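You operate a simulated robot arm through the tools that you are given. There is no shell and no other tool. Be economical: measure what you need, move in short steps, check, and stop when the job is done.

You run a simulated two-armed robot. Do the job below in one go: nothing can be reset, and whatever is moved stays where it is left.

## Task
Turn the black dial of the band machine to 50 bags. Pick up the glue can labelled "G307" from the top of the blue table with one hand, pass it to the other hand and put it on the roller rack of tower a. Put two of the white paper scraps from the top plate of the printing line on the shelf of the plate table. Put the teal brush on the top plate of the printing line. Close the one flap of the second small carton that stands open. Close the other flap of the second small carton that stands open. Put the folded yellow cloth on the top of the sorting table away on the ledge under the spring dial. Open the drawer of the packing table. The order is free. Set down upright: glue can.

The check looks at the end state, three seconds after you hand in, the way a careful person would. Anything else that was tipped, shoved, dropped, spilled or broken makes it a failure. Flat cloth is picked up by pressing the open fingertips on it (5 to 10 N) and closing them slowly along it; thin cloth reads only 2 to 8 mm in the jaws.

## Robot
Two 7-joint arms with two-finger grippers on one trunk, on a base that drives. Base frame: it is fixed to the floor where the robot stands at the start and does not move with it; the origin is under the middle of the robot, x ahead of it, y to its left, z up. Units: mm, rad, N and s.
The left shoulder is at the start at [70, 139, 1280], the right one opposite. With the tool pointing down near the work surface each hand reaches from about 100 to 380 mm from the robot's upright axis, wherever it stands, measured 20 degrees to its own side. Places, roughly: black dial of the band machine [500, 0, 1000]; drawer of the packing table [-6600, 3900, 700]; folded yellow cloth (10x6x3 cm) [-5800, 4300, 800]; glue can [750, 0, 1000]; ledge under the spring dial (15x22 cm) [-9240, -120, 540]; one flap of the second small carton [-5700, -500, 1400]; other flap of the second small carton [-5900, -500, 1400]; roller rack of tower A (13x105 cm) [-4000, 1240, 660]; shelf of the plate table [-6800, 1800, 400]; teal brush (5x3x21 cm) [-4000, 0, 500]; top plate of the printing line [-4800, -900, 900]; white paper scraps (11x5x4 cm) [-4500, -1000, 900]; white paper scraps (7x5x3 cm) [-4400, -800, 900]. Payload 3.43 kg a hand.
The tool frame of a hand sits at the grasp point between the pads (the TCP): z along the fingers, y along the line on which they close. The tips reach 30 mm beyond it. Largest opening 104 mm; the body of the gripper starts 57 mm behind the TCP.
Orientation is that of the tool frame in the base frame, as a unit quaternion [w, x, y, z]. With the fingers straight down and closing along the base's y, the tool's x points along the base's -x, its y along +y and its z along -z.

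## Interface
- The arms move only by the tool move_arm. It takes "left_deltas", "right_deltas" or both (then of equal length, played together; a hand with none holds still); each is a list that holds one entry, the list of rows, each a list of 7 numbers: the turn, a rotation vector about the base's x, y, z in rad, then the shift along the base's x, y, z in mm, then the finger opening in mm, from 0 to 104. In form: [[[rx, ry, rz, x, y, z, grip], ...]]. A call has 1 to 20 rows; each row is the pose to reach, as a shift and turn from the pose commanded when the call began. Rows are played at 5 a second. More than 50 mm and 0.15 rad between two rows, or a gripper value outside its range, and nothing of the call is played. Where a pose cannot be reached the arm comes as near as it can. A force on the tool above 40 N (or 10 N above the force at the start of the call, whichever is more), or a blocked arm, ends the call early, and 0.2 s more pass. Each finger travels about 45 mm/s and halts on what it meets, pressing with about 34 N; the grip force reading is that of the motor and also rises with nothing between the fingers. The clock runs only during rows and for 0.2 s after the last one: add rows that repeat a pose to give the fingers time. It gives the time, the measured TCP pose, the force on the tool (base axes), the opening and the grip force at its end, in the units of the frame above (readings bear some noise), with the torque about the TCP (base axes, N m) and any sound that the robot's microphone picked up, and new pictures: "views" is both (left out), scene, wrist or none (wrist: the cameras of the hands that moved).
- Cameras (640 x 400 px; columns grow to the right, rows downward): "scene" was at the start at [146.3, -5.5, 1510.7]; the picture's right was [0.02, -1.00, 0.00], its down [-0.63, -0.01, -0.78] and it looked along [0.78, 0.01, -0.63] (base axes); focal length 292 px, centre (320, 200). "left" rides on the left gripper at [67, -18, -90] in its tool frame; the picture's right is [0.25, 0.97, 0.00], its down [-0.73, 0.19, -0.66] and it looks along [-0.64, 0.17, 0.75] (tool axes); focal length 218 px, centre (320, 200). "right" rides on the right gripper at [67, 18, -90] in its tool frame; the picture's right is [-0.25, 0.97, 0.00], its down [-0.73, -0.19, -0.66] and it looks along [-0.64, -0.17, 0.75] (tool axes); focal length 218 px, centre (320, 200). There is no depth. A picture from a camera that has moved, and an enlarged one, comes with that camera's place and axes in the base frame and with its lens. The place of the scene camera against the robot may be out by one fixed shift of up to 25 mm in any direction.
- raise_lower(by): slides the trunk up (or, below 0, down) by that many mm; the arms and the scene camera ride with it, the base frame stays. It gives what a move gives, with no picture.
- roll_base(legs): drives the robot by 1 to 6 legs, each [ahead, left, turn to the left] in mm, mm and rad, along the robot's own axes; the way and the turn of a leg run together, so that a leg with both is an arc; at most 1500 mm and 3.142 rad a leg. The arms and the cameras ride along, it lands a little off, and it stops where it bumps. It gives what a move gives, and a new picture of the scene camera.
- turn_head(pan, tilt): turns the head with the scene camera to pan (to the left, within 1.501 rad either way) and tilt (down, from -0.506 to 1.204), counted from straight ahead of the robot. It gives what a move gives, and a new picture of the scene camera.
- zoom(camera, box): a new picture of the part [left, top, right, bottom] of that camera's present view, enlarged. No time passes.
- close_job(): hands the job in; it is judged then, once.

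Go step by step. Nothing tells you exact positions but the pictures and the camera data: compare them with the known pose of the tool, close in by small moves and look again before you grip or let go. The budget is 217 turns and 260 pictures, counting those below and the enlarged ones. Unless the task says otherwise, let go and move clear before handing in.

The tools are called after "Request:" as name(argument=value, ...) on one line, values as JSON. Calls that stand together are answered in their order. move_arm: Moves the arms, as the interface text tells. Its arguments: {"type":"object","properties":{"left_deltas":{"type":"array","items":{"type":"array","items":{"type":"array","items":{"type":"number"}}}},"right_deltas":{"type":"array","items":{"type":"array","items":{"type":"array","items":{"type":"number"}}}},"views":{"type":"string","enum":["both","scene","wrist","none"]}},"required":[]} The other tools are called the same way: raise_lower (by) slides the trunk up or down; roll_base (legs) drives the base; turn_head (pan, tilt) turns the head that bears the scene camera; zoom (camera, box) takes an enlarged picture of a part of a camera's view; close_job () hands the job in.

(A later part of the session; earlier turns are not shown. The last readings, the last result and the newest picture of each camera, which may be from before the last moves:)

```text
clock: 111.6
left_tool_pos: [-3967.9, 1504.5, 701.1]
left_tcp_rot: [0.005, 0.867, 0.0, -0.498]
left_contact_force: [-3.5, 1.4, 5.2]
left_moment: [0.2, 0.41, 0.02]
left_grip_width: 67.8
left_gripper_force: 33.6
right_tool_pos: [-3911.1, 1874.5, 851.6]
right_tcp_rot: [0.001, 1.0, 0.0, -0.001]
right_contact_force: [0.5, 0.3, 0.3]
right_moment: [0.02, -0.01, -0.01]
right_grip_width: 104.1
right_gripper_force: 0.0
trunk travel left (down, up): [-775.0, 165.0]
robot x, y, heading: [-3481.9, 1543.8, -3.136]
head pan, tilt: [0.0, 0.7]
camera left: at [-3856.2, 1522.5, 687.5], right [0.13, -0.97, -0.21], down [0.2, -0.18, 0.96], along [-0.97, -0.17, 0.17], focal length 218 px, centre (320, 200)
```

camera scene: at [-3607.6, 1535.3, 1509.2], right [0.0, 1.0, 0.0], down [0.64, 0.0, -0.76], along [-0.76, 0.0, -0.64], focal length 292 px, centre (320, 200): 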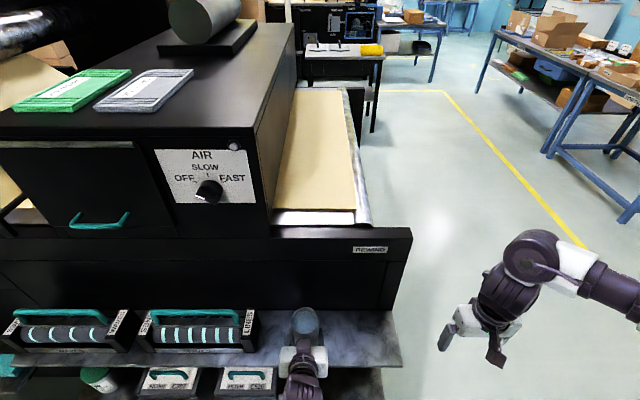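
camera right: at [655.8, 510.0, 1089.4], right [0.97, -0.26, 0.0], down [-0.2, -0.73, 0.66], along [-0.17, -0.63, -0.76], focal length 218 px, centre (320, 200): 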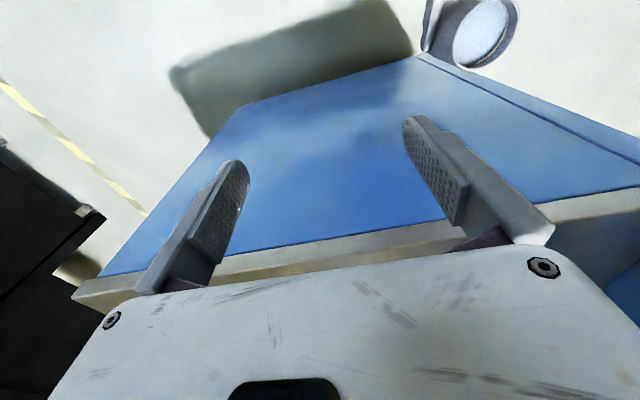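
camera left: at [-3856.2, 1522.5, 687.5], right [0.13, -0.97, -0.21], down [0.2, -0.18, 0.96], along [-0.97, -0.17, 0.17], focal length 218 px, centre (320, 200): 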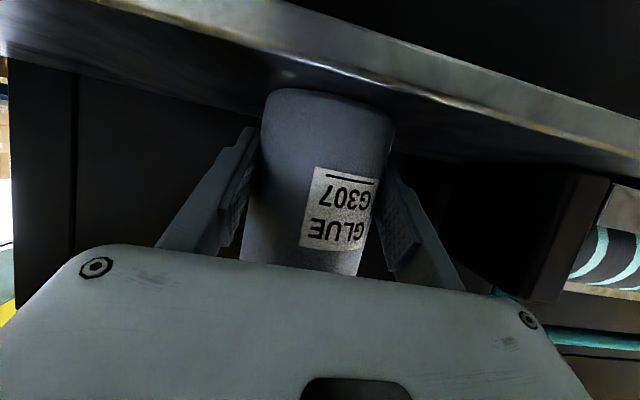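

Weight nearly all on the rack. I open slowly and withdraw straight back.

Request:
move_arm(left_deltas=[[[0, 0, 0, 0, 0, 0, 66], [0, 0, 0, 0, 0, 0, 72], [0, 0, 0, 0, 0, 0, 82], [0, 0, 0, 0, 0, 0, 94], [0, 0, 0, 0, 0, 0, 104], [0, 0, 0, 3, 0, 0, 104], [0, 0, 0, 15, 0, 0, 104], [0, 0, 0, 30, 0, 0, 104], [0, 0, 0, 45, 0, 0, 104], [0, 0, 0, 60, 0, 0, 104], [0, 0, 0, 75, 0, 0, 104]]], views="wrist")

```text
clock: 114.0
left_tool_pos: [-3892.9, 1505.9, 702.3]
left_tcp_rot: [0.004, 0.866, 0.0, -0.499]
left_contact_force: [-0.5, -0.1, 0.6]
left_moment: [0.01, 0.0, -0.02]
left_grip_width: 103.8
left_gripper_force: 0.0
right_tool_pos: [-3909.7, 1874.5, 852.8]
right_tcp_rot: [0.001, 1.0, 0.0, 0.0]
right_contact_force: [-0.3, -0.1, -0.2]
right_moment: [0.02, -0.01, -0.01]
right_grip_width: 104.0
right_gripper_force: 0.0
trunk travel left (down, up): [-775.0, 165.0]
robot x, y, heading: [-3481.4, 1541.6, -3.141]
head pan, tilt: [0.0, 0.7]
camera left: at [-3781.7, 1524.2, 688.4], right [0.13, -0.97, -0.21], down [0.21, -0.18, 0.96], along [-0.97, -0.17, 0.18], focal length 218 px, centre (320, 200)
```

left: 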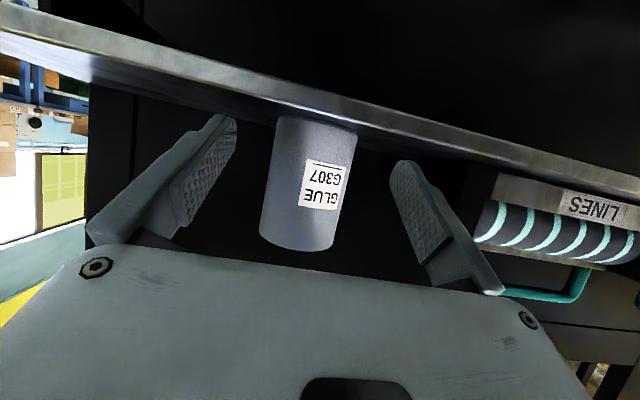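

The can stands upright on the rack. I back off and look left (−y) for the way to the teal brush.

Request:
roll_base(legs=[[-400, 0, 0]])

Request:
turn_head(pan=0.9, tilt=0.5)

```text
clock: 116.5
left_tool_pos: [-3488.2, 1506.3, 702.6]
left_tcp_rot: [0.004, 0.866, 0.0, -0.5]
left_contact_force: [-0.8, -0.2, 0.1]
left_moment: [0.03, -0.02, -0.02]
left_grip_width: 104.0
left_gripper_force: 0.0
right_tool_pos: [-3506.1, 1875.2, 851.7]
right_tcp_rot: [0.001, 1.0, 0.001, 0.001]
right_contact_force: [-0.1, -0.5, -0.4]
right_moment: [0.0, 0.0, 0.02]
right_grip_width: 104.1
right_gripper_force: 0.1
trunk travel left (down, up): [-775.0, 165.0]
robot x, y, heading: [-3076.2, 1544.9, -3.133]
head pan, tilt: [0.0, 0.7]
camera scene: at [-3202.8, 1536.2, 1509.1], right [0.0, 1.0, 0.0], down [0.64, 0.0, -0.76], along [-0.76, 0.0, -0.64], focal length 292 px, centre (320, 200)
```

scene: 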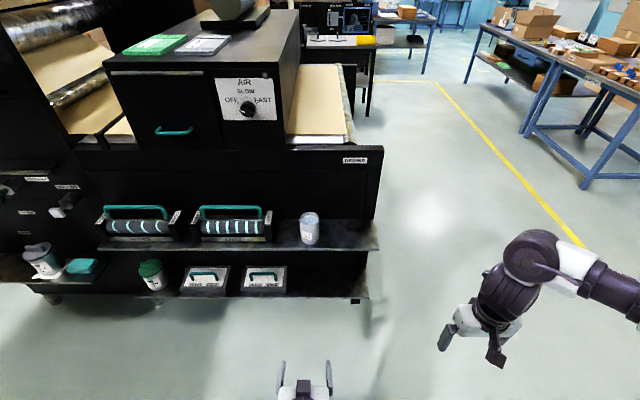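

```text
clock: 117.7
left_tool_pos: [-3489.0, 1505.5, 702.7]
left_tcp_rot: [0.004, 0.866, 0.0, -0.5]
left_contact_force: [-0.1, -0.2, -0.1]
left_moment: [0.01, 0.0, -0.01]
left_grip_width: 103.8
left_gripper_force: 0.1
right_tool_pos: [-3505.3, 1875.9, 851.8]
right_tcp_rot: [0.001, 1.0, 0.001, 0.0]
right_contact_force: [-0.3, -0.1, 0.0]
right_moment: [0.0, 0.02, -0.03]
right_grip_width: 104.0
right_gripper_force: 0.0
trunk travel left (down, up): [-775.0, 165.0]
robot x, y, heading: [-3078.1, 1541.3, -3.142]
head pan, tilt: [0.901, 0.499]
camera scene: at [-3173.8, 1464.8, 1526.9], right [-0.78, 0.62, 0.0], down [0.3, 0.38, -0.88], along [-0.55, -0.69, -0.48], focal length 292 px, centre (320, 200)
```

scene: 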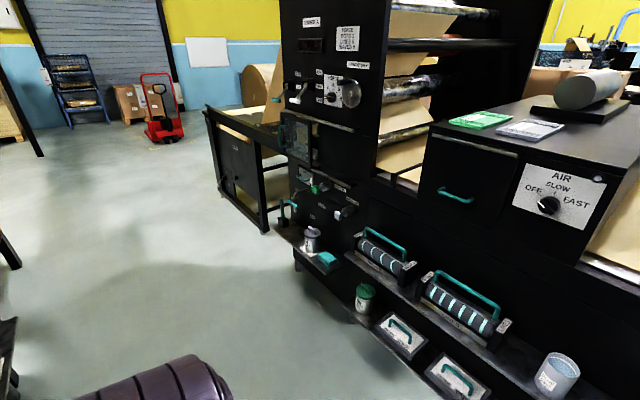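

Request:
zoom(camera="scene", box=[230, 160, 390, 290])

```text
3.08 times, centred on (310, 225) of scene
camera zoom: at [-3173.8, 1464.8, 1526.9], right [-0.78, 0.62, 0.0], down [0.3, 0.38, -0.88], along [-0.55, -0.69, -0.48], focal length 898 px, centre (351, 123)
```

zoom: 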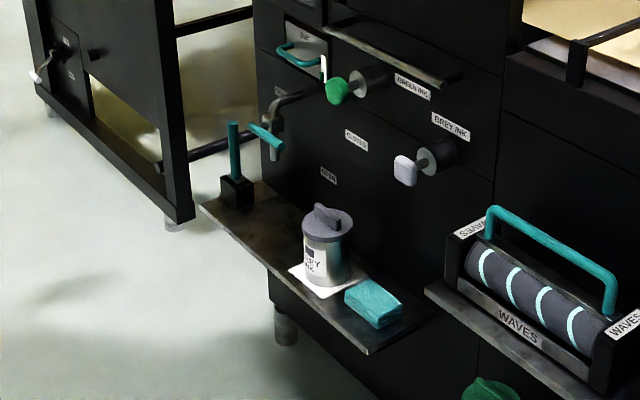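

The teal brush stands upright on its bristles at the far corner of the low ink ledge, about (−4030, −30). I strafe down the gap toward it.

Request:
roll_base(legs=[[0, 1400, 0], [0, 300, 0]])

Request:
turn_head(pan=0.0, tilt=0.75)

```text
clock: 126.5
left_tool_pos: [-3488.5, -232.2, 702.1]
left_tcp_rot: [0.005, 0.866, 0.002, -0.5]
left_contact_force: [-0.6, 0.3, -0.7]
left_moment: [-0.03, 0.02, -0.02]
left_grip_width: 104.1
left_gripper_force: 0.0
right_tool_pos: [-3506.7, 135.1, 851.1]
right_tcp_rot: [0.0, 1.0, 0.003, 0.001]
right_contact_force: [0.2, 1.2, -0.3]
right_moment: [0.02, -0.01, 0.0]
right_grip_width: 103.9
right_gripper_force: 0.2
trunk travel left (down, up): [-775.0, 165.0]
robot x, y, heading: [-3080.1, -197.4, -3.136]
head pan, tilt: [0.901, 0.499]
camera scene: at [-3173.7, -272.4, 1526.9], right [-0.79, 0.62, 0.0], down [0.3, 0.38, -0.88], along [-0.54, -0.69, -0.48], focal length 292 px, centre (320, 200)
```

scene: 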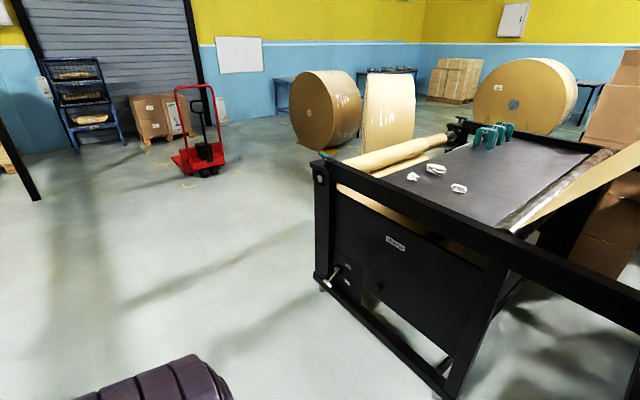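

```text
clock: 127.7
left_tool_pos: [-3488.8, -232.0, 702.9]
left_tcp_rot: [0.006, 0.866, 0.002, -0.5]
left_contact_force: [0.4, 0.2, 0.2]
left_moment: [-0.03, 0.01, 0.0]
left_grip_width: 104.0
left_gripper_force: 0.1
right_tool_pos: [-3507.0, 138.0, 851.2]
right_tcp_rot: [0.0, 1.0, 0.002, 0.001]
right_contact_force: [0.0, 0.1, 0.2]
right_moment: [-0.02, -0.03, -0.01]
right_grip_width: 103.9
right_gripper_force: 0.1
trunk travel left (down, up): [-775.0, 165.0]
robot x, y, heading: [-3076.6, -197.7, -3.137]
head pan, tilt: [0.0, 0.75]
camera scene: at [-3200.2, -202.1, 1505.0], right [-0.01, 1.0, 0.0], down [0.68, 0.0, -0.73], along [-0.73, 0.0, -0.68], focal length 292 px, centre (320, 200)
```

scene: 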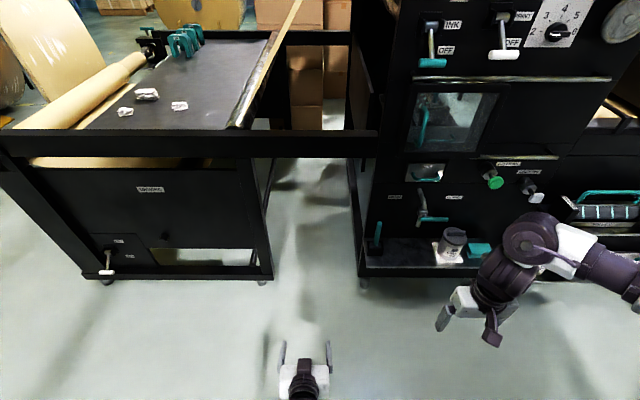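

Request:
zoom(camera="scene", box=[340, 190, 500, 290])

Request:
zoom(camera="scene", box=[80, 60, 240, 160])

```text
4.00 times, centred on (420, 240) of scene
camera zoom: at [-3200.2, -202.1, 1505.0], right [-0.01, 1.0, 0.0], down [0.68, 0.0, -0.73], along [-0.73, 0.0, -0.68], focal length 1168 px, centre (-80, 40)
```

zoom: 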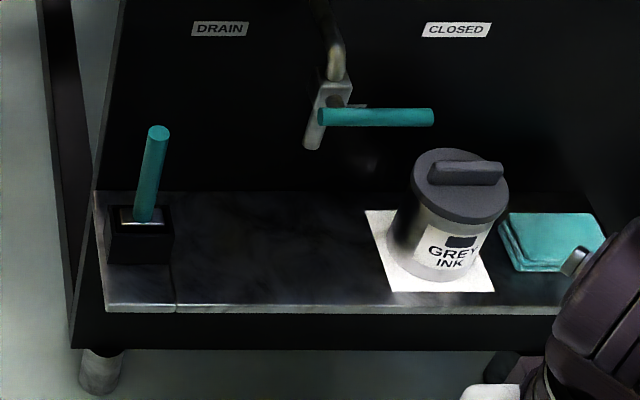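

```text
4.00 times, centred on (160, 110) of scene
camera zoom: at [-3200.2, -202.1, 1505.0], right [-0.01, 1.0, 0.0], down [0.68, 0.0, -0.73], along [-0.73, 0.0, -0.68], focal length 1168 px, centre (960, 560)
```

zoom: 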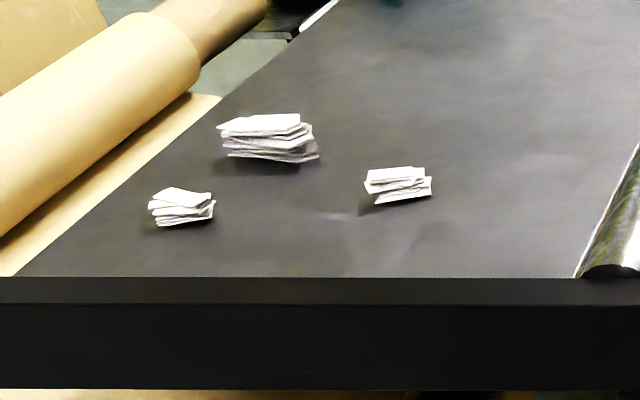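

I'll grip the handle with the right hand held nearly horizontal, so that it can later be laid flat. First lower the trunk and pose both arms.

Request:
raise_lower(by=-242)

Request:
move_arm(right_deltas=[[[0, 0.1, 0, 0, -25, -5, 104], [0, 0.23, 0, 0, -50, -15, 104], [0, 0.36, 0, 0, -75, -25, 104], [0, 0.5, 0, -2, -100, -35, 104], [0, 0.64, 0, -5, -125, -45, 104], [0, 0.78, 0, -8, -150, -55, 104], [0, 0.92, 0, -12, -175, -65, 104], [0, 1.06, 0, -15, -200, -75, 104], [0, 1.2, 0, -18, -228, -79, 104], [0, 1.309, 0, -20, -255, -79, 104], [0, 1.309, 0, -20, -255, -79, 104]]], left_deltas=[[[0, 0, 0, 0, -15, 0, 104], [0, 0, 0, 0, -35, 0, 104], [0, 0, 0, 0, -55, 0, 104], [0, 0, 0, 0, -75, 0, 104], [0, 0, 0, 0, -95, 0, 104], [0, 0, 0, 0, -116, 0, 104], [0, 0, 0, 0, -116, 0, 104], [0, 0, 0, 0, -116, 0, 104], [0, 0, 0, 0, -116, 0, 104], [0, 0, 0, 0, -116, 0, 104], [0, 0, 0, 0, -116, 0, 104]]], views="scene")

```text
clock: 130.2
left_tool_pos: [-3488.3, -232.5, 459.7]
left_tcp_rot: [0.005, 0.866, 0.002, -0.5]
left_contact_force: [0.6, -0.1, -0.5]
left_moment: [-0.01, 0.0, -0.01]
left_grip_width: 104.1
left_gripper_force: 0.1
right_tool_pos: [-3506.3, 135.7, 610.1]
right_tcp_rot: [0.001, 1.0, 0.002, 0.001]
right_contact_force: [-0.4, 0.3, -0.3]
right_moment: [-0.01, -0.01, 0.0]
right_grip_width: 104.1
right_gripper_force: 0.0
trunk travel left (down, up): [-533.0, 407.0]
robot x, y, heading: [-3078.2, -191.7, -3.138]
head pan, tilt: [0.0, 0.75]
```

```text
clock: 132.6
left_tool_pos: [-3488.7, -348.6, 460.6]
left_tcp_rot: [0.004, 0.866, 0.0, -0.5]
left_contact_force: [-0.1, 0.3, 0.7]
left_moment: [-0.01, -0.04, 0.0]
left_grip_width: 103.8
left_gripper_force: 0.2
right_tool_pos: [-3525.3, -115.8, 527.6]
right_tcp_rot: [-0.002, 0.793, 0.002, -0.609]
right_contact_force: [0.1, 0.6, 0.1]
right_moment: [-0.02, -0.01, 0.02]
right_grip_width: 104.3
right_gripper_force: 0.0
trunk travel left (down, up): [-533.0, 407.0]
robot x, y, heading: [-3080.2, -195.4, -3.137]
head pan, tilt: [0.0, 0.75]
camera scene: at [-3200.1, -201.4, 1263.0], right [0.0, 1.0, 0.0], down [0.68, 0.0, -0.73], along [-0.73, 0.0, -0.68], focal length 292 px, centre (320, 200)
```

scene: 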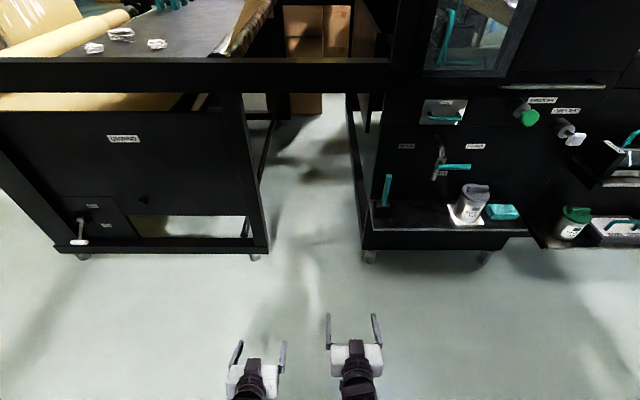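

Request:
roll_base(legs=[[0, -170, 0], [325, 0, 0]])

Request:
zoom(camera="right", box=[0, 0, 640, 400])

```text
clock: 135.8
left_tool_pos: [-3813.5, -180.5, 460.1]
left_tcp_rot: [0.006, 0.866, 0.004, -0.5]
left_contact_force: [0.3, -0.6, 0.0]
left_moment: [0.01, -0.02, 0.0]
left_grip_width: 103.8
left_gripper_force: 0.1
right_tool_pos: [-3853.7, 50.6, 528.5]
right_tcp_rot: [0.0, 0.794, 0.004, -0.607]
right_contact_force: [-0.6, 0.8, -0.4]
right_moment: [0.0, 0.03, 0.01]
right_grip_width: 104.1
right_gripper_force: 0.0
trunk travel left (down, up): [-533.0, 407.0]
robot x, y, heading: [-3405.0, -29.6, -3.135]
head pan, tilt: [0.0, 0.75]
camera scene: at [-3528.2, -32.6, 1262.9], right [-0.01, 1.0, 0.0], down [0.68, 0.01, -0.73], along [-0.73, -0.01, -0.68], focal length 292 px, centre (320, 200)
```

scene: 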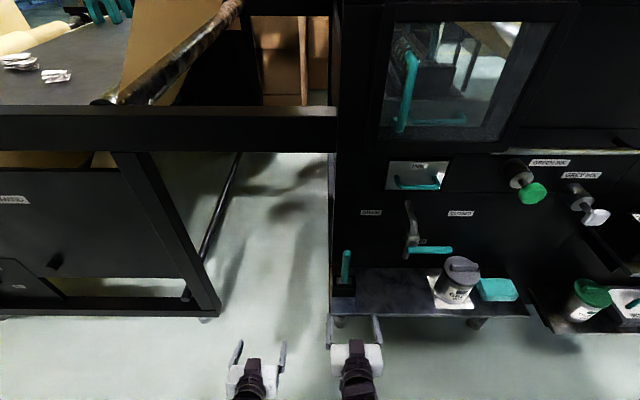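

```text
1.00 times, centred on (320, 200) of right (not enlarged: the box is as wide or as high as the picture)
camera zoom: at [-3749.4, 34.8, 485.9], right [-0.06, -0.97, 0.24], down [0.44, 0.19, 0.88], along [-0.89, 0.16, 0.42], focal length 218 px, centre (320, 200)
```

zoom: 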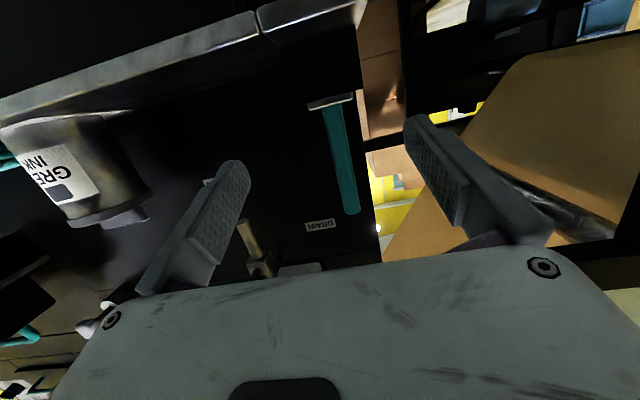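

Handle is at roughly (−3990, 40, 490–625). I advance the right hand partway with a small correction and look again.

Request:
move_arm(right_deltas=[[[0, 0, 0, -20, -4, 6, 104], [0, 0, 0, -45, -8, 14, 104], [0, 0, 0, -70, -8, 16, 104], [0, 0, 0, -85, -8, 16, 104], [0, 0, 0, -85, -8, 16, 104]]], views="wrist")

Request:
zoom(camera="scene", box=[280, 230, 420, 350])

```text
clock: 137.0
left_tool_pos: [-3814.7, -180.1, 461.7]
left_tcp_rot: [0.007, 0.866, 0.005, -0.5]
left_contact_force: [0.6, 0.2, 0.3]
left_moment: [0.0, -0.02, -0.01]
left_grip_width: 104.2
left_gripper_force: 0.0
right_tool_pos: [-3940.5, 42.6, 543.2]
right_tcp_rot: [0.001, 0.794, 0.005, -0.608]
right_contact_force: [-0.4, -0.2, 0.8]
right_moment: [-0.02, 0.04, 0.03]
right_grip_width: 104.1
right_gripper_force: 0.0
trunk travel left (down, up): [-533.0, 407.0]
robot x, y, heading: [-3403.4, -23.6, -3.13]
head pan, tilt: [0.0, 0.75]
camera right: at [-3836.7, 27.7, 501.4], right [-0.06, -0.97, 0.24], down [0.44, 0.19, 0.88], along [-0.89, 0.16, 0.42], focal length 218 px, centre (320, 200)
```

right: 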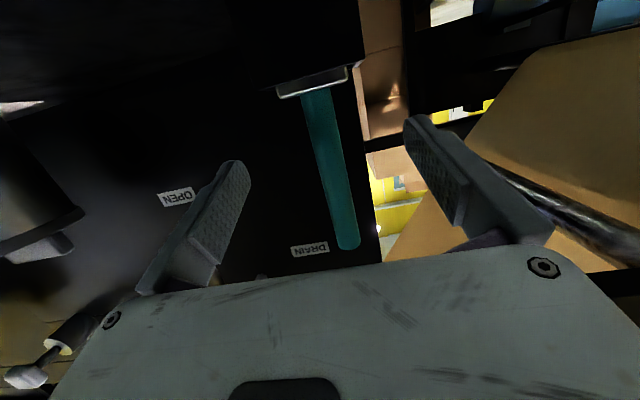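

```text
3.33 times, centred on (350, 290) of scene
camera zoom: at [-3527.3, -32.5, 1263.0], right [-0.01, 1.0, 0.0], down [0.68, 0.01, -0.73], along [-0.73, -0.01, -0.68], focal length 973 px, centre (220, -100)
```

zoom: 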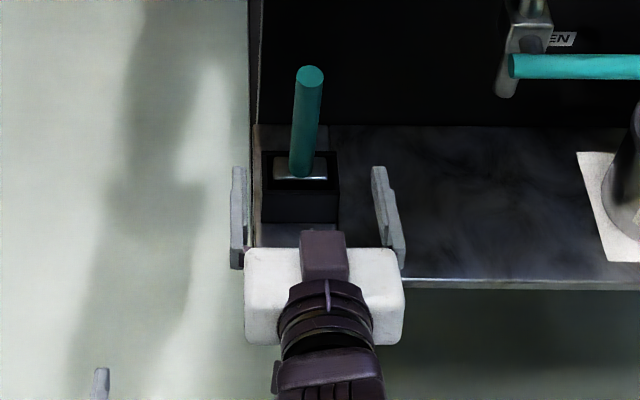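

Refined: handle at x ≈ −4015, y ≈ 42. I advance onto it and close.

Request:
move_arm(right_deltas=[[[0, 0, 0, -20, 0, 2, 104], [0, 0, 0, -45, 0, 2, 104], [0, 0, 0, -65, 0, 2, 104], [0, 0, 0, -74, 0, 2, 104], [0, 0, 0, -74, 0, 2, 80], [0, 0, 0, -74, 0, 2, 60], [0, 0, 0, -74, 0, 2, 42], [0, 0, 0, -74, 0, 2, 30], [0, 0, 0, -74, 0, 2, 20], [0, 0, 0, -74, 0, 2, 10], [0, 0, 0, -74, 0, 2, 6], [0, 0, 0, -74, 0, 2, 6]]], views="wrist")

```text
clock: 139.6
left_tool_pos: [-3814.7, -180.4, 461.1]
left_tcp_rot: [0.006, 0.866, 0.004, -0.5]
left_contact_force: [0.4, 0.0, 0.3]
left_moment: [0.0, 0.01, 0.03]
left_grip_width: 104.0
left_gripper_force: 0.2
right_tool_pos: [-4013.3, 42.4, 546.4]
right_tcp_rot: [0.0, 0.794, 0.003, -0.608]
right_contact_force: [0.4, -0.2, 0.3]
right_moment: [-0.1, 0.03, -0.03]
right_grip_width: 20.7
right_gripper_force: 34.3
trunk travel left (down, up): [-533.0, 407.0]
robot x, y, heading: [-3399.9, -22.5, -3.129]
head pan, tilt: [0.0, 0.75]
camera right: at [-3908.3, 26.3, 503.8], right [-0.06, -0.97, 0.24], down [0.44, 0.19, 0.88], along [-0.89, 0.16, 0.42], focal length 218 px, centre (320, 200)
```

right: 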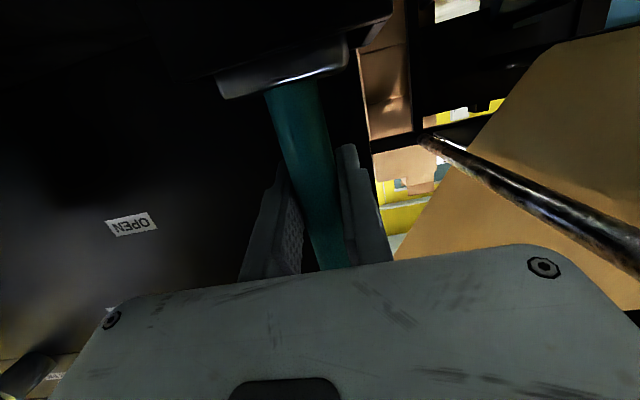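

Handle held (20.7 mm). I lift straight up with the trunk.

Request:
raise_lower(by=220)

Request:
zoom(camera="scene", box=[260, 150, 500, 300])

```text
clock: 142.0
left_tool_pos: [-3814.6, -179.9, 680.7]
left_tcp_rot: [0.007, 0.866, 0.004, -0.5]
left_contact_force: [-0.3, -0.2, -0.6]
left_moment: [0.0, 0.0, 0.01]
left_grip_width: 104.0
left_gripper_force: 0.0
right_tool_pos: [-4013.5, 43.0, 765.6]
right_tcp_rot: [0.002, 0.794, 0.006, -0.609]
right_contact_force: [-0.2, -0.6, -1.6]
right_moment: [0.0, 0.0, 0.02]
right_grip_width: 20.8
right_gripper_force: 34.1
trunk travel left (down, up): [-753.0, 187.0]
robot x, y, heading: [-3405.5, -21.7, -3.133]
head pan, tilt: [0.0, 0.75]
```

```text
2.67 times, centred on (380, 225) of scene
camera zoom: at [-3527.7, -32.6, 1482.9], right [-0.01, 1.0, 0.0], down [0.68, 0.01, -0.73], along [-0.73, -0.01, -0.68], focal length 779 px, centre (160, 133)
```

zoom: 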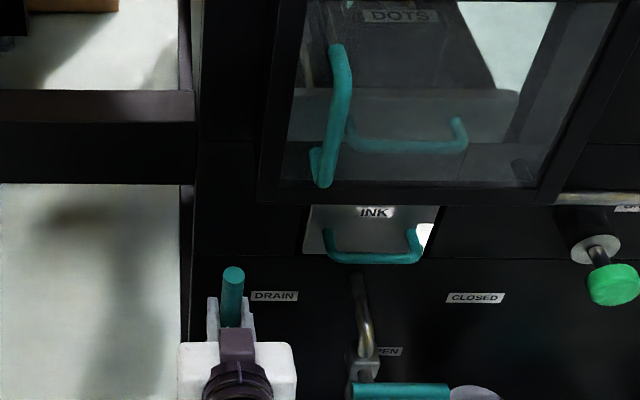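

Brush is out of its holder. I back off, raise the trunk fully, then reorient both arms in free space.

Request:
roll_base(legs=[[-330, 0, 0]])

Request:
raise_lower(by=180)

```text
clock: 144.1
left_tool_pos: [-3490.9, -176.5, 680.0]
left_tcp_rot: [0.006, 0.866, 0.003, -0.5]
left_contact_force: [-0.2, -0.4, 0.3]
left_moment: [-0.02, 0.02, 0.0]
left_grip_width: 104.0
left_gripper_force: 0.0
right_tool_pos: [-3689.1, 47.1, 765.7]
right_tcp_rot: [0.001, 0.794, 0.004, -0.608]
right_contact_force: [-0.1, 0.1, -0.3]
right_moment: [-0.01, 0.01, -0.01]
right_grip_width: 20.5
right_gripper_force: 33.9
trunk travel left (down, up): [-753.0, 187.0]
robot x, y, heading: [-3081.6, -17.6, -3.128]
head pan, tilt: [0.0, 0.75]
camera scene: at [-3203.7, -29.0, 1482.9], right [-0.01, 1.0, 0.0], down [0.68, 0.01, -0.73], along [-0.73, -0.01, -0.68], focal length 292 px, centre (320, 200)
```

scene: 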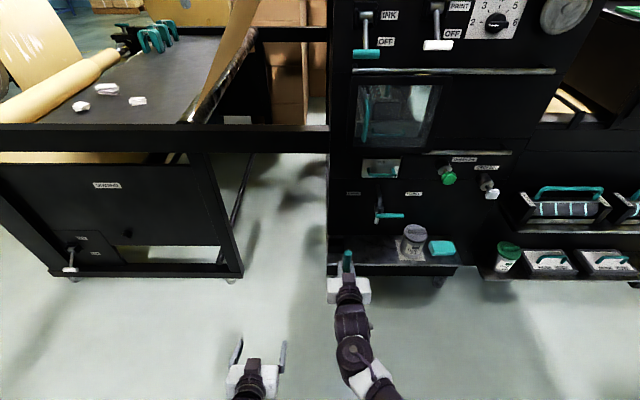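

```text
clock: 146.1
left_tool_pos: [-3491.3, -176.6, 861.8]
left_tcp_rot: [0.005, 0.866, 0.003, -0.5]
left_contact_force: [0.3, 0.0, 0.6]
left_moment: [0.02, -0.01, 0.01]
left_grip_width: 103.9
left_gripper_force: 0.1
right_tool_pos: [-3690.1, 46.7, 945.9]
right_tcp_rot: [0.0, 0.794, 0.004, -0.609]
right_contact_force: [0.2, 0.0, -0.6]
right_moment: [0.0, 0.01, -0.02]
right_grip_width: 20.8
right_gripper_force: 34.1
trunk travel left (down, up): [-933.0, 7.0]
robot x, y, heading: [-3080.4, -21.7, -3.133]
head pan, tilt: [0.0, 0.75]
```

Request:
move_arm(right_deltas=[[[0, -0.13, 0, 10, 5, 6, 4], [0, -0.26, 0, 20, 11, 12, 4], [0, -0.39, 0, 30, 17, 18, 4], [0, -0.52, 0, 40, 23, 24, 4], [0, -0.65, 0, 50, 29, 30, 4], [0, -0.78, 0, 60, 35, 36, 4], [0, -0.91, 0, 70, 41, 42, 4], [0, -1.04, 0, 80, 47, 48, 4], [0, -1.17, 0, 90, 52, 54, 4], [0, -1.3, 0, 100, 57, 60, 4], [0, -1.431, 0, 110, 62, 64, 4], [0, -1.431, 0, 110, 62, 64, 4]]], left_deltas=[[[0, -0.1, 0, -6, -5, 17, 104], [0, -0.2, 0, -12, -10, 34, 104], [0, -0.3, 0, -18, -15, 51, 104], [0, -0.4, 0, -24, -20, 68, 104], [0, -0.5, 0, -30, -25, 85, 104], [0, -0.6, 0, -36, -30, 102, 104], [0, -0.7, 0, -42, -35, 119, 104], [0, -0.8, 0, -48, -40, 136, 104], [0, -0.9, 0, -54, -45, 153, 104], [0, -1.0, 0, -62, -50, 170, 104], [0, -1.047, 0, -69, -55, 188, 104], [0, -1.047, 0, -69, -55, 188, 104]]], views="both")

```text
clock: 148.7
left_tool_pos: [-3550.6, -221.9, 1025.0]
left_tcp_rot: [0.006, 0.999, 0.0, -0.048]
left_contact_force: [-0.4, -1.2, 0.4]
left_moment: [0.05, -0.02, -0.01]
left_grip_width: 103.9
left_gripper_force: 0.1
left hand out of reach, approached as far as the arm can: row 10, 11, 12
right_tool_pos: [-3578.3, 103.7, 996.5]
right_tcp_rot: [0.002, 0.999, 0.003, 0.039]
right_contact_force: [-0.1, 0.8, -2.5]
right_moment: [0.03, 0.06, -0.01]
right_grip_width: 20.7
right_gripper_force: 34.1
right hand out of reach, approached as far as the arm can: row 11, 12
trunk travel left (down, up): [-933.0, 7.0]
robot x, y, heading: [-3082.8, -23.7, -3.128]
head pan, tilt: [0.0, 0.75]
camera scene: at [-3204.2, -29.0, 1662.9], right [-0.01, 1.0, 0.0], down [0.68, 0.01, -0.73], along [-0.73, -0.01, -0.68], focal length 292 px, centre (320, 200)
camera right: at [-3516.8, 87.9, 1091.3], right [-0.25, -0.97, -0.01], down [-0.78, 0.19, 0.6], along [-0.57, 0.16, -0.8], focal length 218 px, centre (320, 200)
camera left: at [-3474.5, -202.8, 1106.4], right [0.25, -0.97, -0.01], down [-0.66, -0.18, 0.73], along [-0.71, -0.18, -0.69], focal length 218 px, centre (320, 200)
```

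scene: 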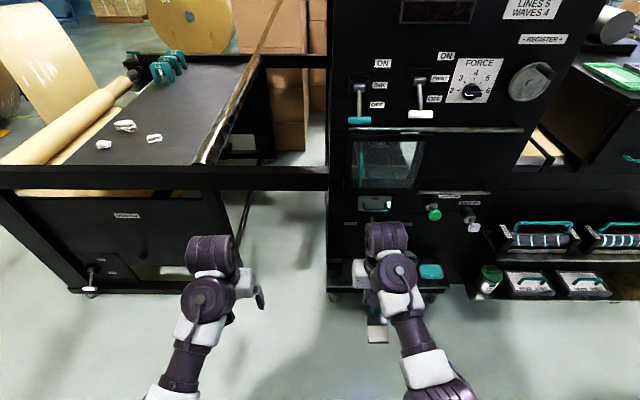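
right: 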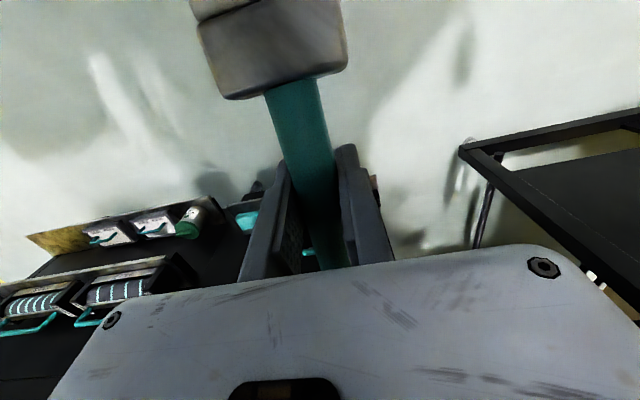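
left: 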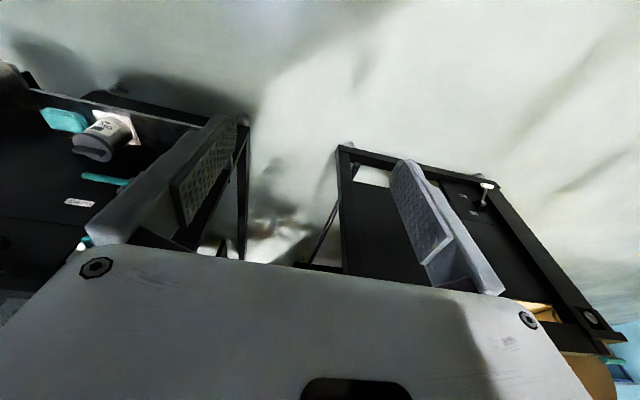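

The brush is held horizontally. I strafe left and drive up to the printing line's front.

Request:
roll_base(legs=[[0, 795, -0.012], [600, 0, 0]])

```text
clock: 156.0
left_tool_pos: [-4150.8, -1008.9, 1024.8]
left_tcp_rot: [0.007, 0.999, -0.011, -0.049]
left_contact_force: [-0.6, -0.3, -0.1]
left_moment: [-0.01, 0.03, -0.01]
left_grip_width: 103.7
left_gripper_force: 0.1
right_tool_pos: [-4170.0, -681.7, 997.5]
right_tcp_rot: [0.003, 0.999, -0.009, 0.038]
right_contact_force: [0.8, -0.5, 0.0]
right_moment: [0.03, 0.05, -0.02]
right_grip_width: 20.9
right_gripper_force: 34.7
trunk travel left (down, up): [-933.0, 7.0]
robot x, y, heading: [-3681.8, -818.3, 3.127]
head pan, tilt: [0.0, 0.75]
camera scene: at [-3800.8, -823.0, 1663.1], right [0.01, 1.0, 0.0], down [0.68, -0.01, -0.73], along [-0.73, 0.01, -0.68], focal length 292 px, centre (320, 200)
```

scene: 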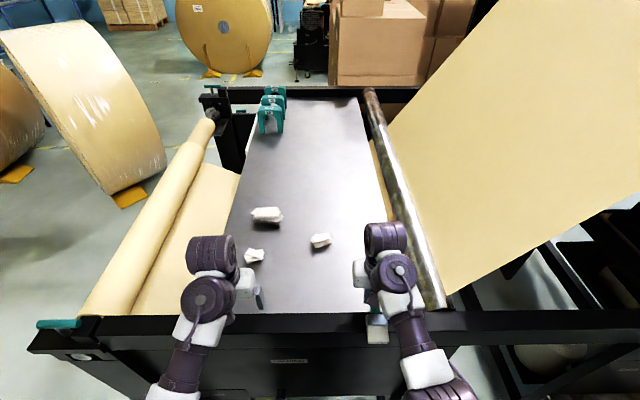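

Request:
zoom(camera="right", box=[0, 0, 640, 400])

Request:
zoom(camera="left", box=[0, 0, 640, 400])

Request:
zoom(camera="scene", box=[220, 180, 480, 360])

```text
1.00 times, centred on (320, 200) of right (not enlarged: the box is as wide or as high as the picture)
camera zoom: at [-4111.6, -699.1, 1091.7], right [-0.27, -0.96, -0.01], down [-0.77, 0.21, 0.6], along [-0.57, 0.17, -0.8], focal length 218 px, centre (320, 200)
```

zoom: 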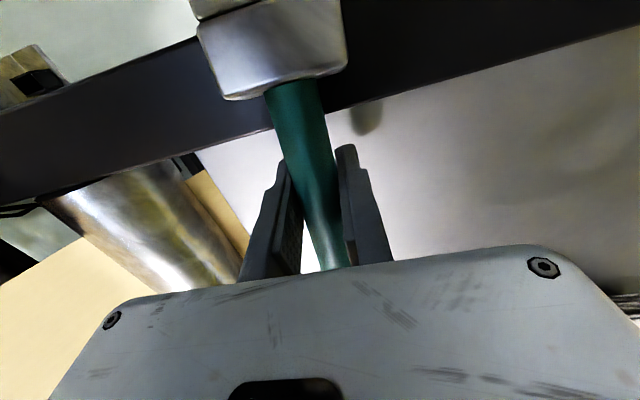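

```text
1.00 times, centred on (320, 200) of left (not enlarged: the box is as wide or as high as the picture)
camera zoom: at [-4075.6, -990.9, 1106.7], right [0.23, -0.97, -0.01], down [-0.67, -0.17, 0.73], along [-0.71, -0.16, -0.69], focal length 218 px, centre (320, 200)
```

zoom: 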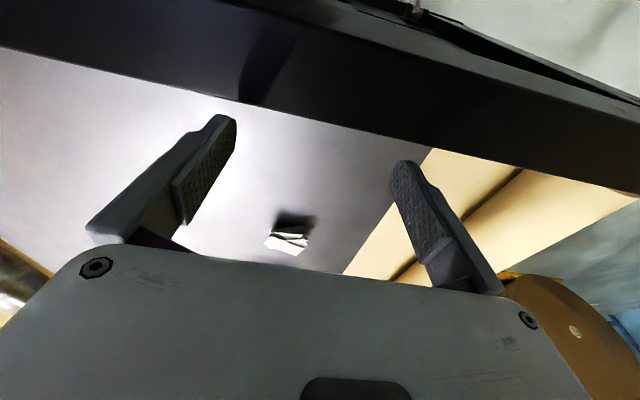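

```text
2.22 times, centred on (350, 270) of scene
camera zoom: at [-3800.8, -823.0, 1663.1], right [0.01, 1.0, 0.0], down [0.68, -0.01, -0.73], along [-0.73, 0.01, -0.68], focal length 649 px, centre (253, 44)
```

zoom: 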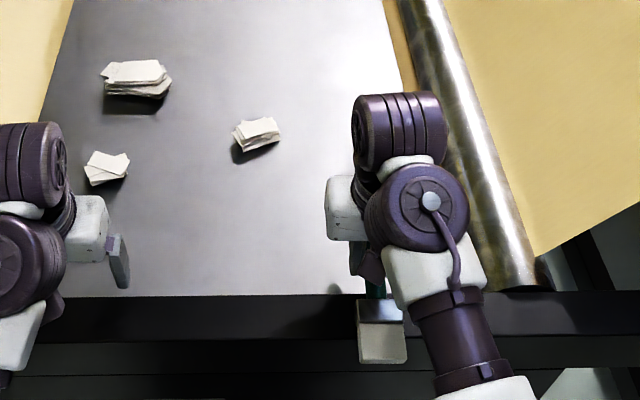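

Plate front edge is at x ≈ −4170. I roll 130 mm closer, then lower the brush onto the free right part of the plate.

Request:
roll_base(legs=[[130, 0, 0.012]])

Request:
move_arm(right_deltas=[[[0, 0, 0, -15, 0, 0, 4], [0, 0, 0, -30, 0, -10, 4], [0, 0, 0, -30, 0, -25, 4], [0, 0, 0, -30, 0, -35, 4]]], views="both")

```text
clock: 157.3
left_tool_pos: [-4276.2, -1013.5, 1024.9]
left_tcp_rot: [0.005, 0.999, -0.005, -0.05]
left_contact_force: [-0.4, 0.6, -0.7]
left_moment: [-0.01, 0.03, -0.02]
left_grip_width: 104.0
left_gripper_force: 0.0
right_tool_pos: [-4300.8, -685.9, 997.3]
right_tcp_rot: [0.003, 0.999, -0.003, 0.038]
right_contact_force: [-0.4, -0.5, -1.4]
right_moment: [0.04, 0.05, 0.02]
right_grip_width: 21.1
right_gripper_force: 34.0
trunk travel left (down, up): [-933.0, 7.0]
robot x, y, heading: [-3806.7, -817.1, 3.133]
head pan, tilt: [0.0, 0.75]
camera scene: at [-3927.6, -823.6, 1663.2], right [0.0, 1.0, 0.0], down [0.68, 0.0, -0.73], along [-0.73, 0.0, -0.68], focal length 292 px, centre (320, 200)
```

scene: 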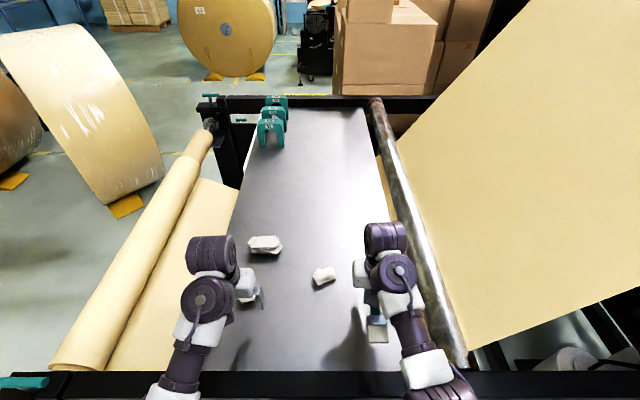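

```text
clock: 158.3
left_tool_pos: [-4278.9, -1014.2, 1025.4]
left_tcp_rot: [0.006, 0.999, -0.005, -0.049]
left_contact_force: [0.0, 0.1, -0.2]
left_moment: [-0.01, -0.01, -0.01]
left_grip_width: 104.0
left_gripper_force: 0.1
right_tool_pos: [-4331.8, -688.1, 962.6]
right_tcp_rot: [0.003, 0.999, -0.001, 0.038]
right_contact_force: [0.5, -0.3, -0.4]
right_moment: [0.0, 0.05, 0.02]
right_grip_width: 20.8
right_gripper_force: 33.8
trunk travel left (down, up): [-933.0, 7.0]
robot x, y, heading: [-3808.4, -816.4, 3.14]
head pan, tilt: [0.0, 0.75]
camera scene: at [-3929.8, -823.7, 1663.0], right [0.0, 1.0, 0.0], down [0.68, 0.0, -0.73], along [-0.73, 0.0, -0.68], focal length 292 px, centre (320, 200)
camera right: at [-4271.3, -705.2, 1057.1], right [-0.26, -0.97, -0.01], down [-0.78, 0.2, 0.6], along [-0.57, 0.16, -0.8], focal length 218 px, centre (320, 200)
```

scene: 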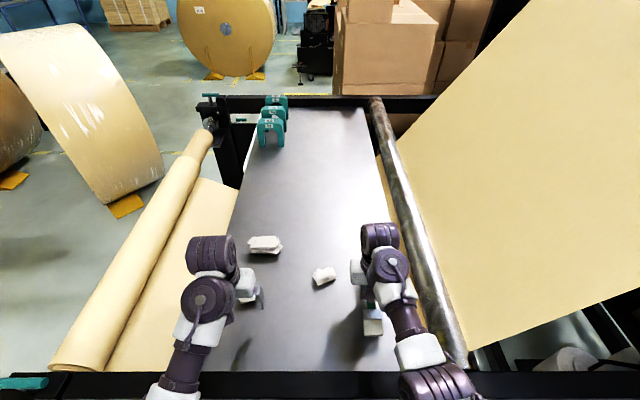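
right: 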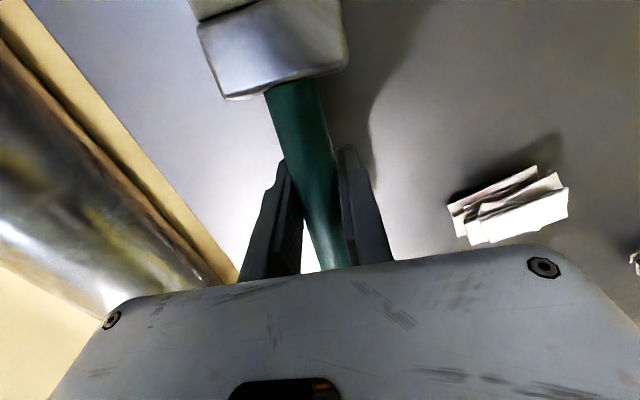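

Request:
move_arm(right_deltas=[[[0, 0, 0, 0, 0, -6, 4], [0, 0, 0, 0, 0, -12, 4], [0, 0, 0, 0, 0, -16, 4], [0, 0, 0, 0, 0, -20, 4], [0, 0, 0, 0, 0, -23, 4], [0, 0, 0, 0, 0, -26, 4], [0, 0, 0, 0, 0, -29, 4], [0, 0, 0, 0, 0, -32, 4]]], views="wrist")

```text
clock: 159.3
left_tool_pos: [-4276.0, -1013.0, 1025.9]
left_tcp_rot: [0.007, 0.999, -0.006, -0.05]
left_contact_force: [0.3, -0.7, -0.2]
left_moment: [-0.03, -0.02, 0.02]
left_grip_width: 104.1
left_gripper_force: 0.1
right_tool_pos: [-4334.9, -689.5, 950.6]
right_tcp_rot: [0.003, 0.999, -0.003, 0.031]
right_contact_force: [12.0, 1.2, 26.6]
right_moment: [0.4, -0.02, -0.14]
right_grip_width: 20.9
right_gripper_force: 33.9
trunk travel left (down, up): [-933.0, 7.0]
robot x, y, heading: [-3808.6, -816.8, 3.139]
head pan, tilt: [0.0, 0.75]
stopped in row 5 (right hand): the force on the tool passed its limit at 42 N (the readings are from after the stop); the commanded pose is now the measured one
camera right: at [-4272.2, -704.9, 1043.5], right [-0.26, -0.97, -0.01], down [-0.77, 0.2, 0.61], along [-0.59, 0.16, -0.79], focal length 218 px, centre (320, 200)
```

right: 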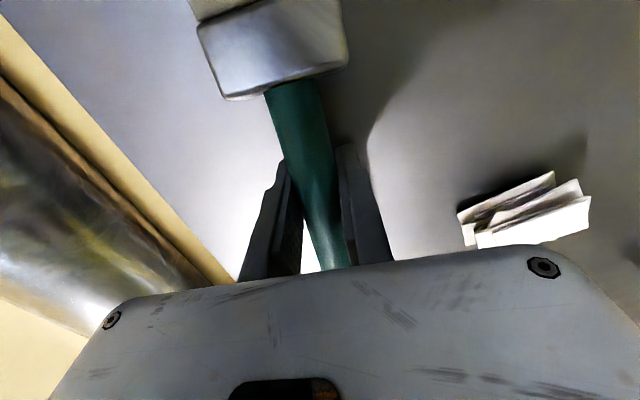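

The bristles touch (plate ≈ z 912). I relieve the force and release; the handle only settles a little.

Request:
move_arm(right_deltas=[[[0, 0, 0, 0, 0, 1, 4], [0, 0, 0, 0, 0, 1, 16], [0, 0, 0, 0, 0, 1, 22], [0, 0, 0, 0, 0, 1, 26], [0, 0, 0, 0, 0, 1, 34], [0, 0, 0, 0, 0, 1, 50], [0, 0, 0, 0, 0, 20, 60], [0, 0, 0, 0, 0, 50, 70], [0, 0, 0, 0, 0, 85, 80]]], views="both")

```text
clock: 161.3
left_tool_pos: [-4278.8, -1014.4, 1023.4]
left_tcp_rot: [0.006, 0.999, -0.005, -0.049]
left_contact_force: [0.0, 0.6, -0.1]
left_moment: [-0.02, 0.03, -0.01]
left_grip_width: 103.7
left_gripper_force: 0.1
right_tool_pos: [-4333.1, -689.3, 1017.9]
right_tcp_rot: [0.002, 0.999, -0.003, 0.034]
right_contact_force: [0.3, 0.2, 0.7]
right_moment: [0.01, -0.02, -0.01]
right_grip_width: 79.9
right_gripper_force: 0.1
right hand out of reach, approached as far as the arm can: row 9
trunk travel left (down, up): [-933.0, 7.0]
robot x, y, heading: [-3806.6, -814.1, 3.139]
head pan, tilt: [0.0, 0.75]
camera scene: at [-3930.3, -824.7, 1662.8], right [0.0, 1.0, 0.0], down [0.68, 0.0, -0.73], along [-0.73, 0.0, -0.68], focal length 292 px, centre (320, 200)
camera right: at [-4272.1, -706.1, 1110.4], right [-0.26, -0.97, -0.01], down [-0.77, 0.2, 0.6], along [-0.58, 0.16, -0.8], focal length 218 px, centre (320, 200)
```

scene: 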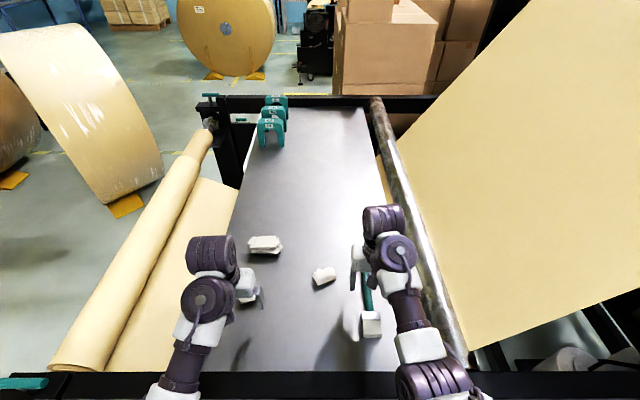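
right: 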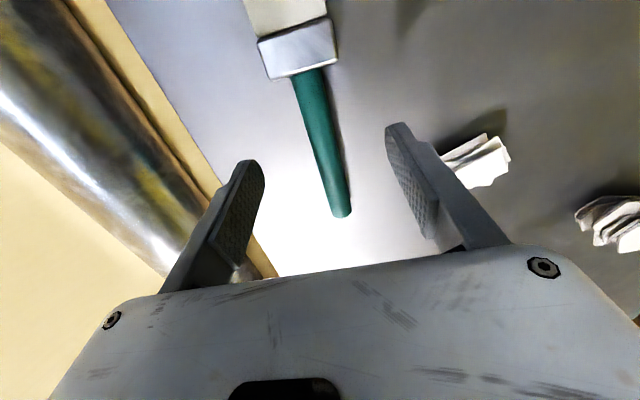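

The brush lies flat on the plate. Next I bring the right hand over the right-hand scrap and the left hand over the left small scrap.

Request:
move_arm(right_deltas=[[[0, 0.02, 0, -12, -22, 0, 104], [0, 0.04, 0, -24, -44, 0, 104], [0, 0.06, 0, -36, -66, -5, 104], [0, 0.07, 0, -48, -88, -10, 104], [0, 0.07, 0, -60, -110, -15, 104], [0, 0.07, 0, -67, -126, -20, 104], [0, 0.07, 0, -67, -126, -20, 104]]], left_deltas=[[[0, -0.03, 0, -15, 0, 0, 104], [0, -0.06, 0, -30, 0, 0, 104], [0, -0.09, 0, -45, 0, 0, 104], [0, -0.1, 0, -60, 0, -10, 104], [0, -0.1, 0, -75, 0, -20, 104], [0, -0.1, 0, -90, 0, -25, 104], [0, -0.1, 0, -90, 0, -25, 104]]], views="both")

```text
clock: 162.9
left_tool_pos: [-4369.2, -1012.9, 999.4]
left_tcp_rot: [0.006, 1.0, -0.006, 0.0]
left_contact_force: [0.2, 0.5, -0.3]
left_moment: [-0.01, -0.01, 0.02]
left_grip_width: 103.9
left_gripper_force: 0.0
right_tool_pos: [-4403.3, -813.6, 996.2]
right_tcp_rot: [0.003, 1.0, -0.003, -0.002]
right_contact_force: [0.4, 0.1, 0.2]
right_moment: [0.01, -0.01, -0.03]
right_grip_width: 104.1
right_gripper_force: 0.1
trunk travel left (down, up): [-933.0, 7.0]
robot x, y, heading: [-3808.7, -814.6, 3.141]
head pan, tilt: [0.0, 0.75]
camera scene: at [-3929.7, -822.9, 1663.0], right [0.0, 1.0, 0.0], down [0.68, 0.0, -0.73], along [-0.73, 0.0, -0.68], focal length 292 px, centre (320, 200)
camera right: at [-4335.2, -830.7, 1086.0], right [-0.26, -0.97, 0.01], down [-0.73, 0.2, 0.66], along [-0.64, 0.16, -0.75], focal length 218 px, centre (320, 200)
camera left: at [-4300.3, -993.9, 1088.7], right [0.24, -0.97, 0.01], down [-0.73, -0.17, 0.66], along [-0.64, -0.17, -0.75], focal length 218 px, centre (320, 200)
```

scene: 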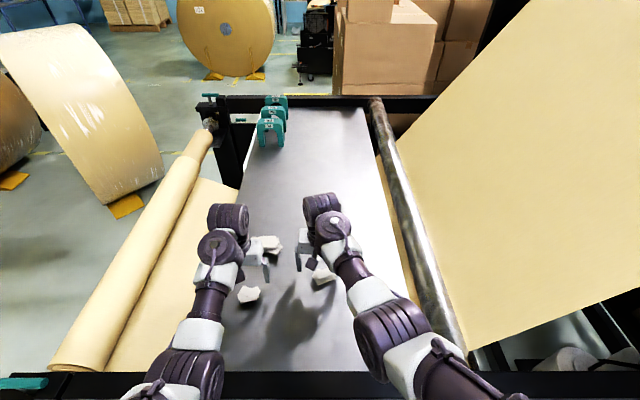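
right: 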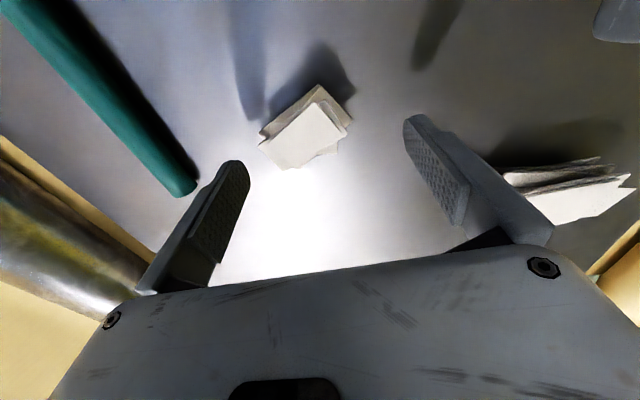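
left: 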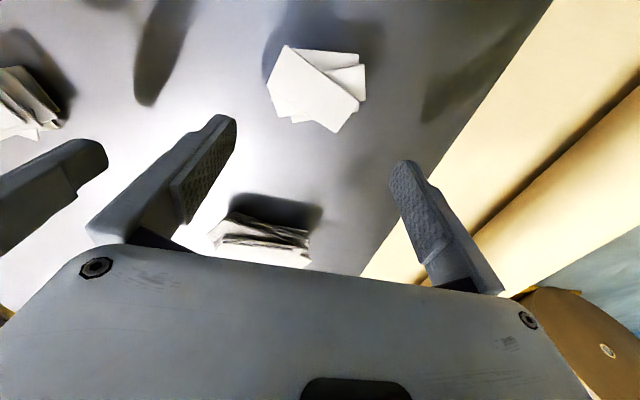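

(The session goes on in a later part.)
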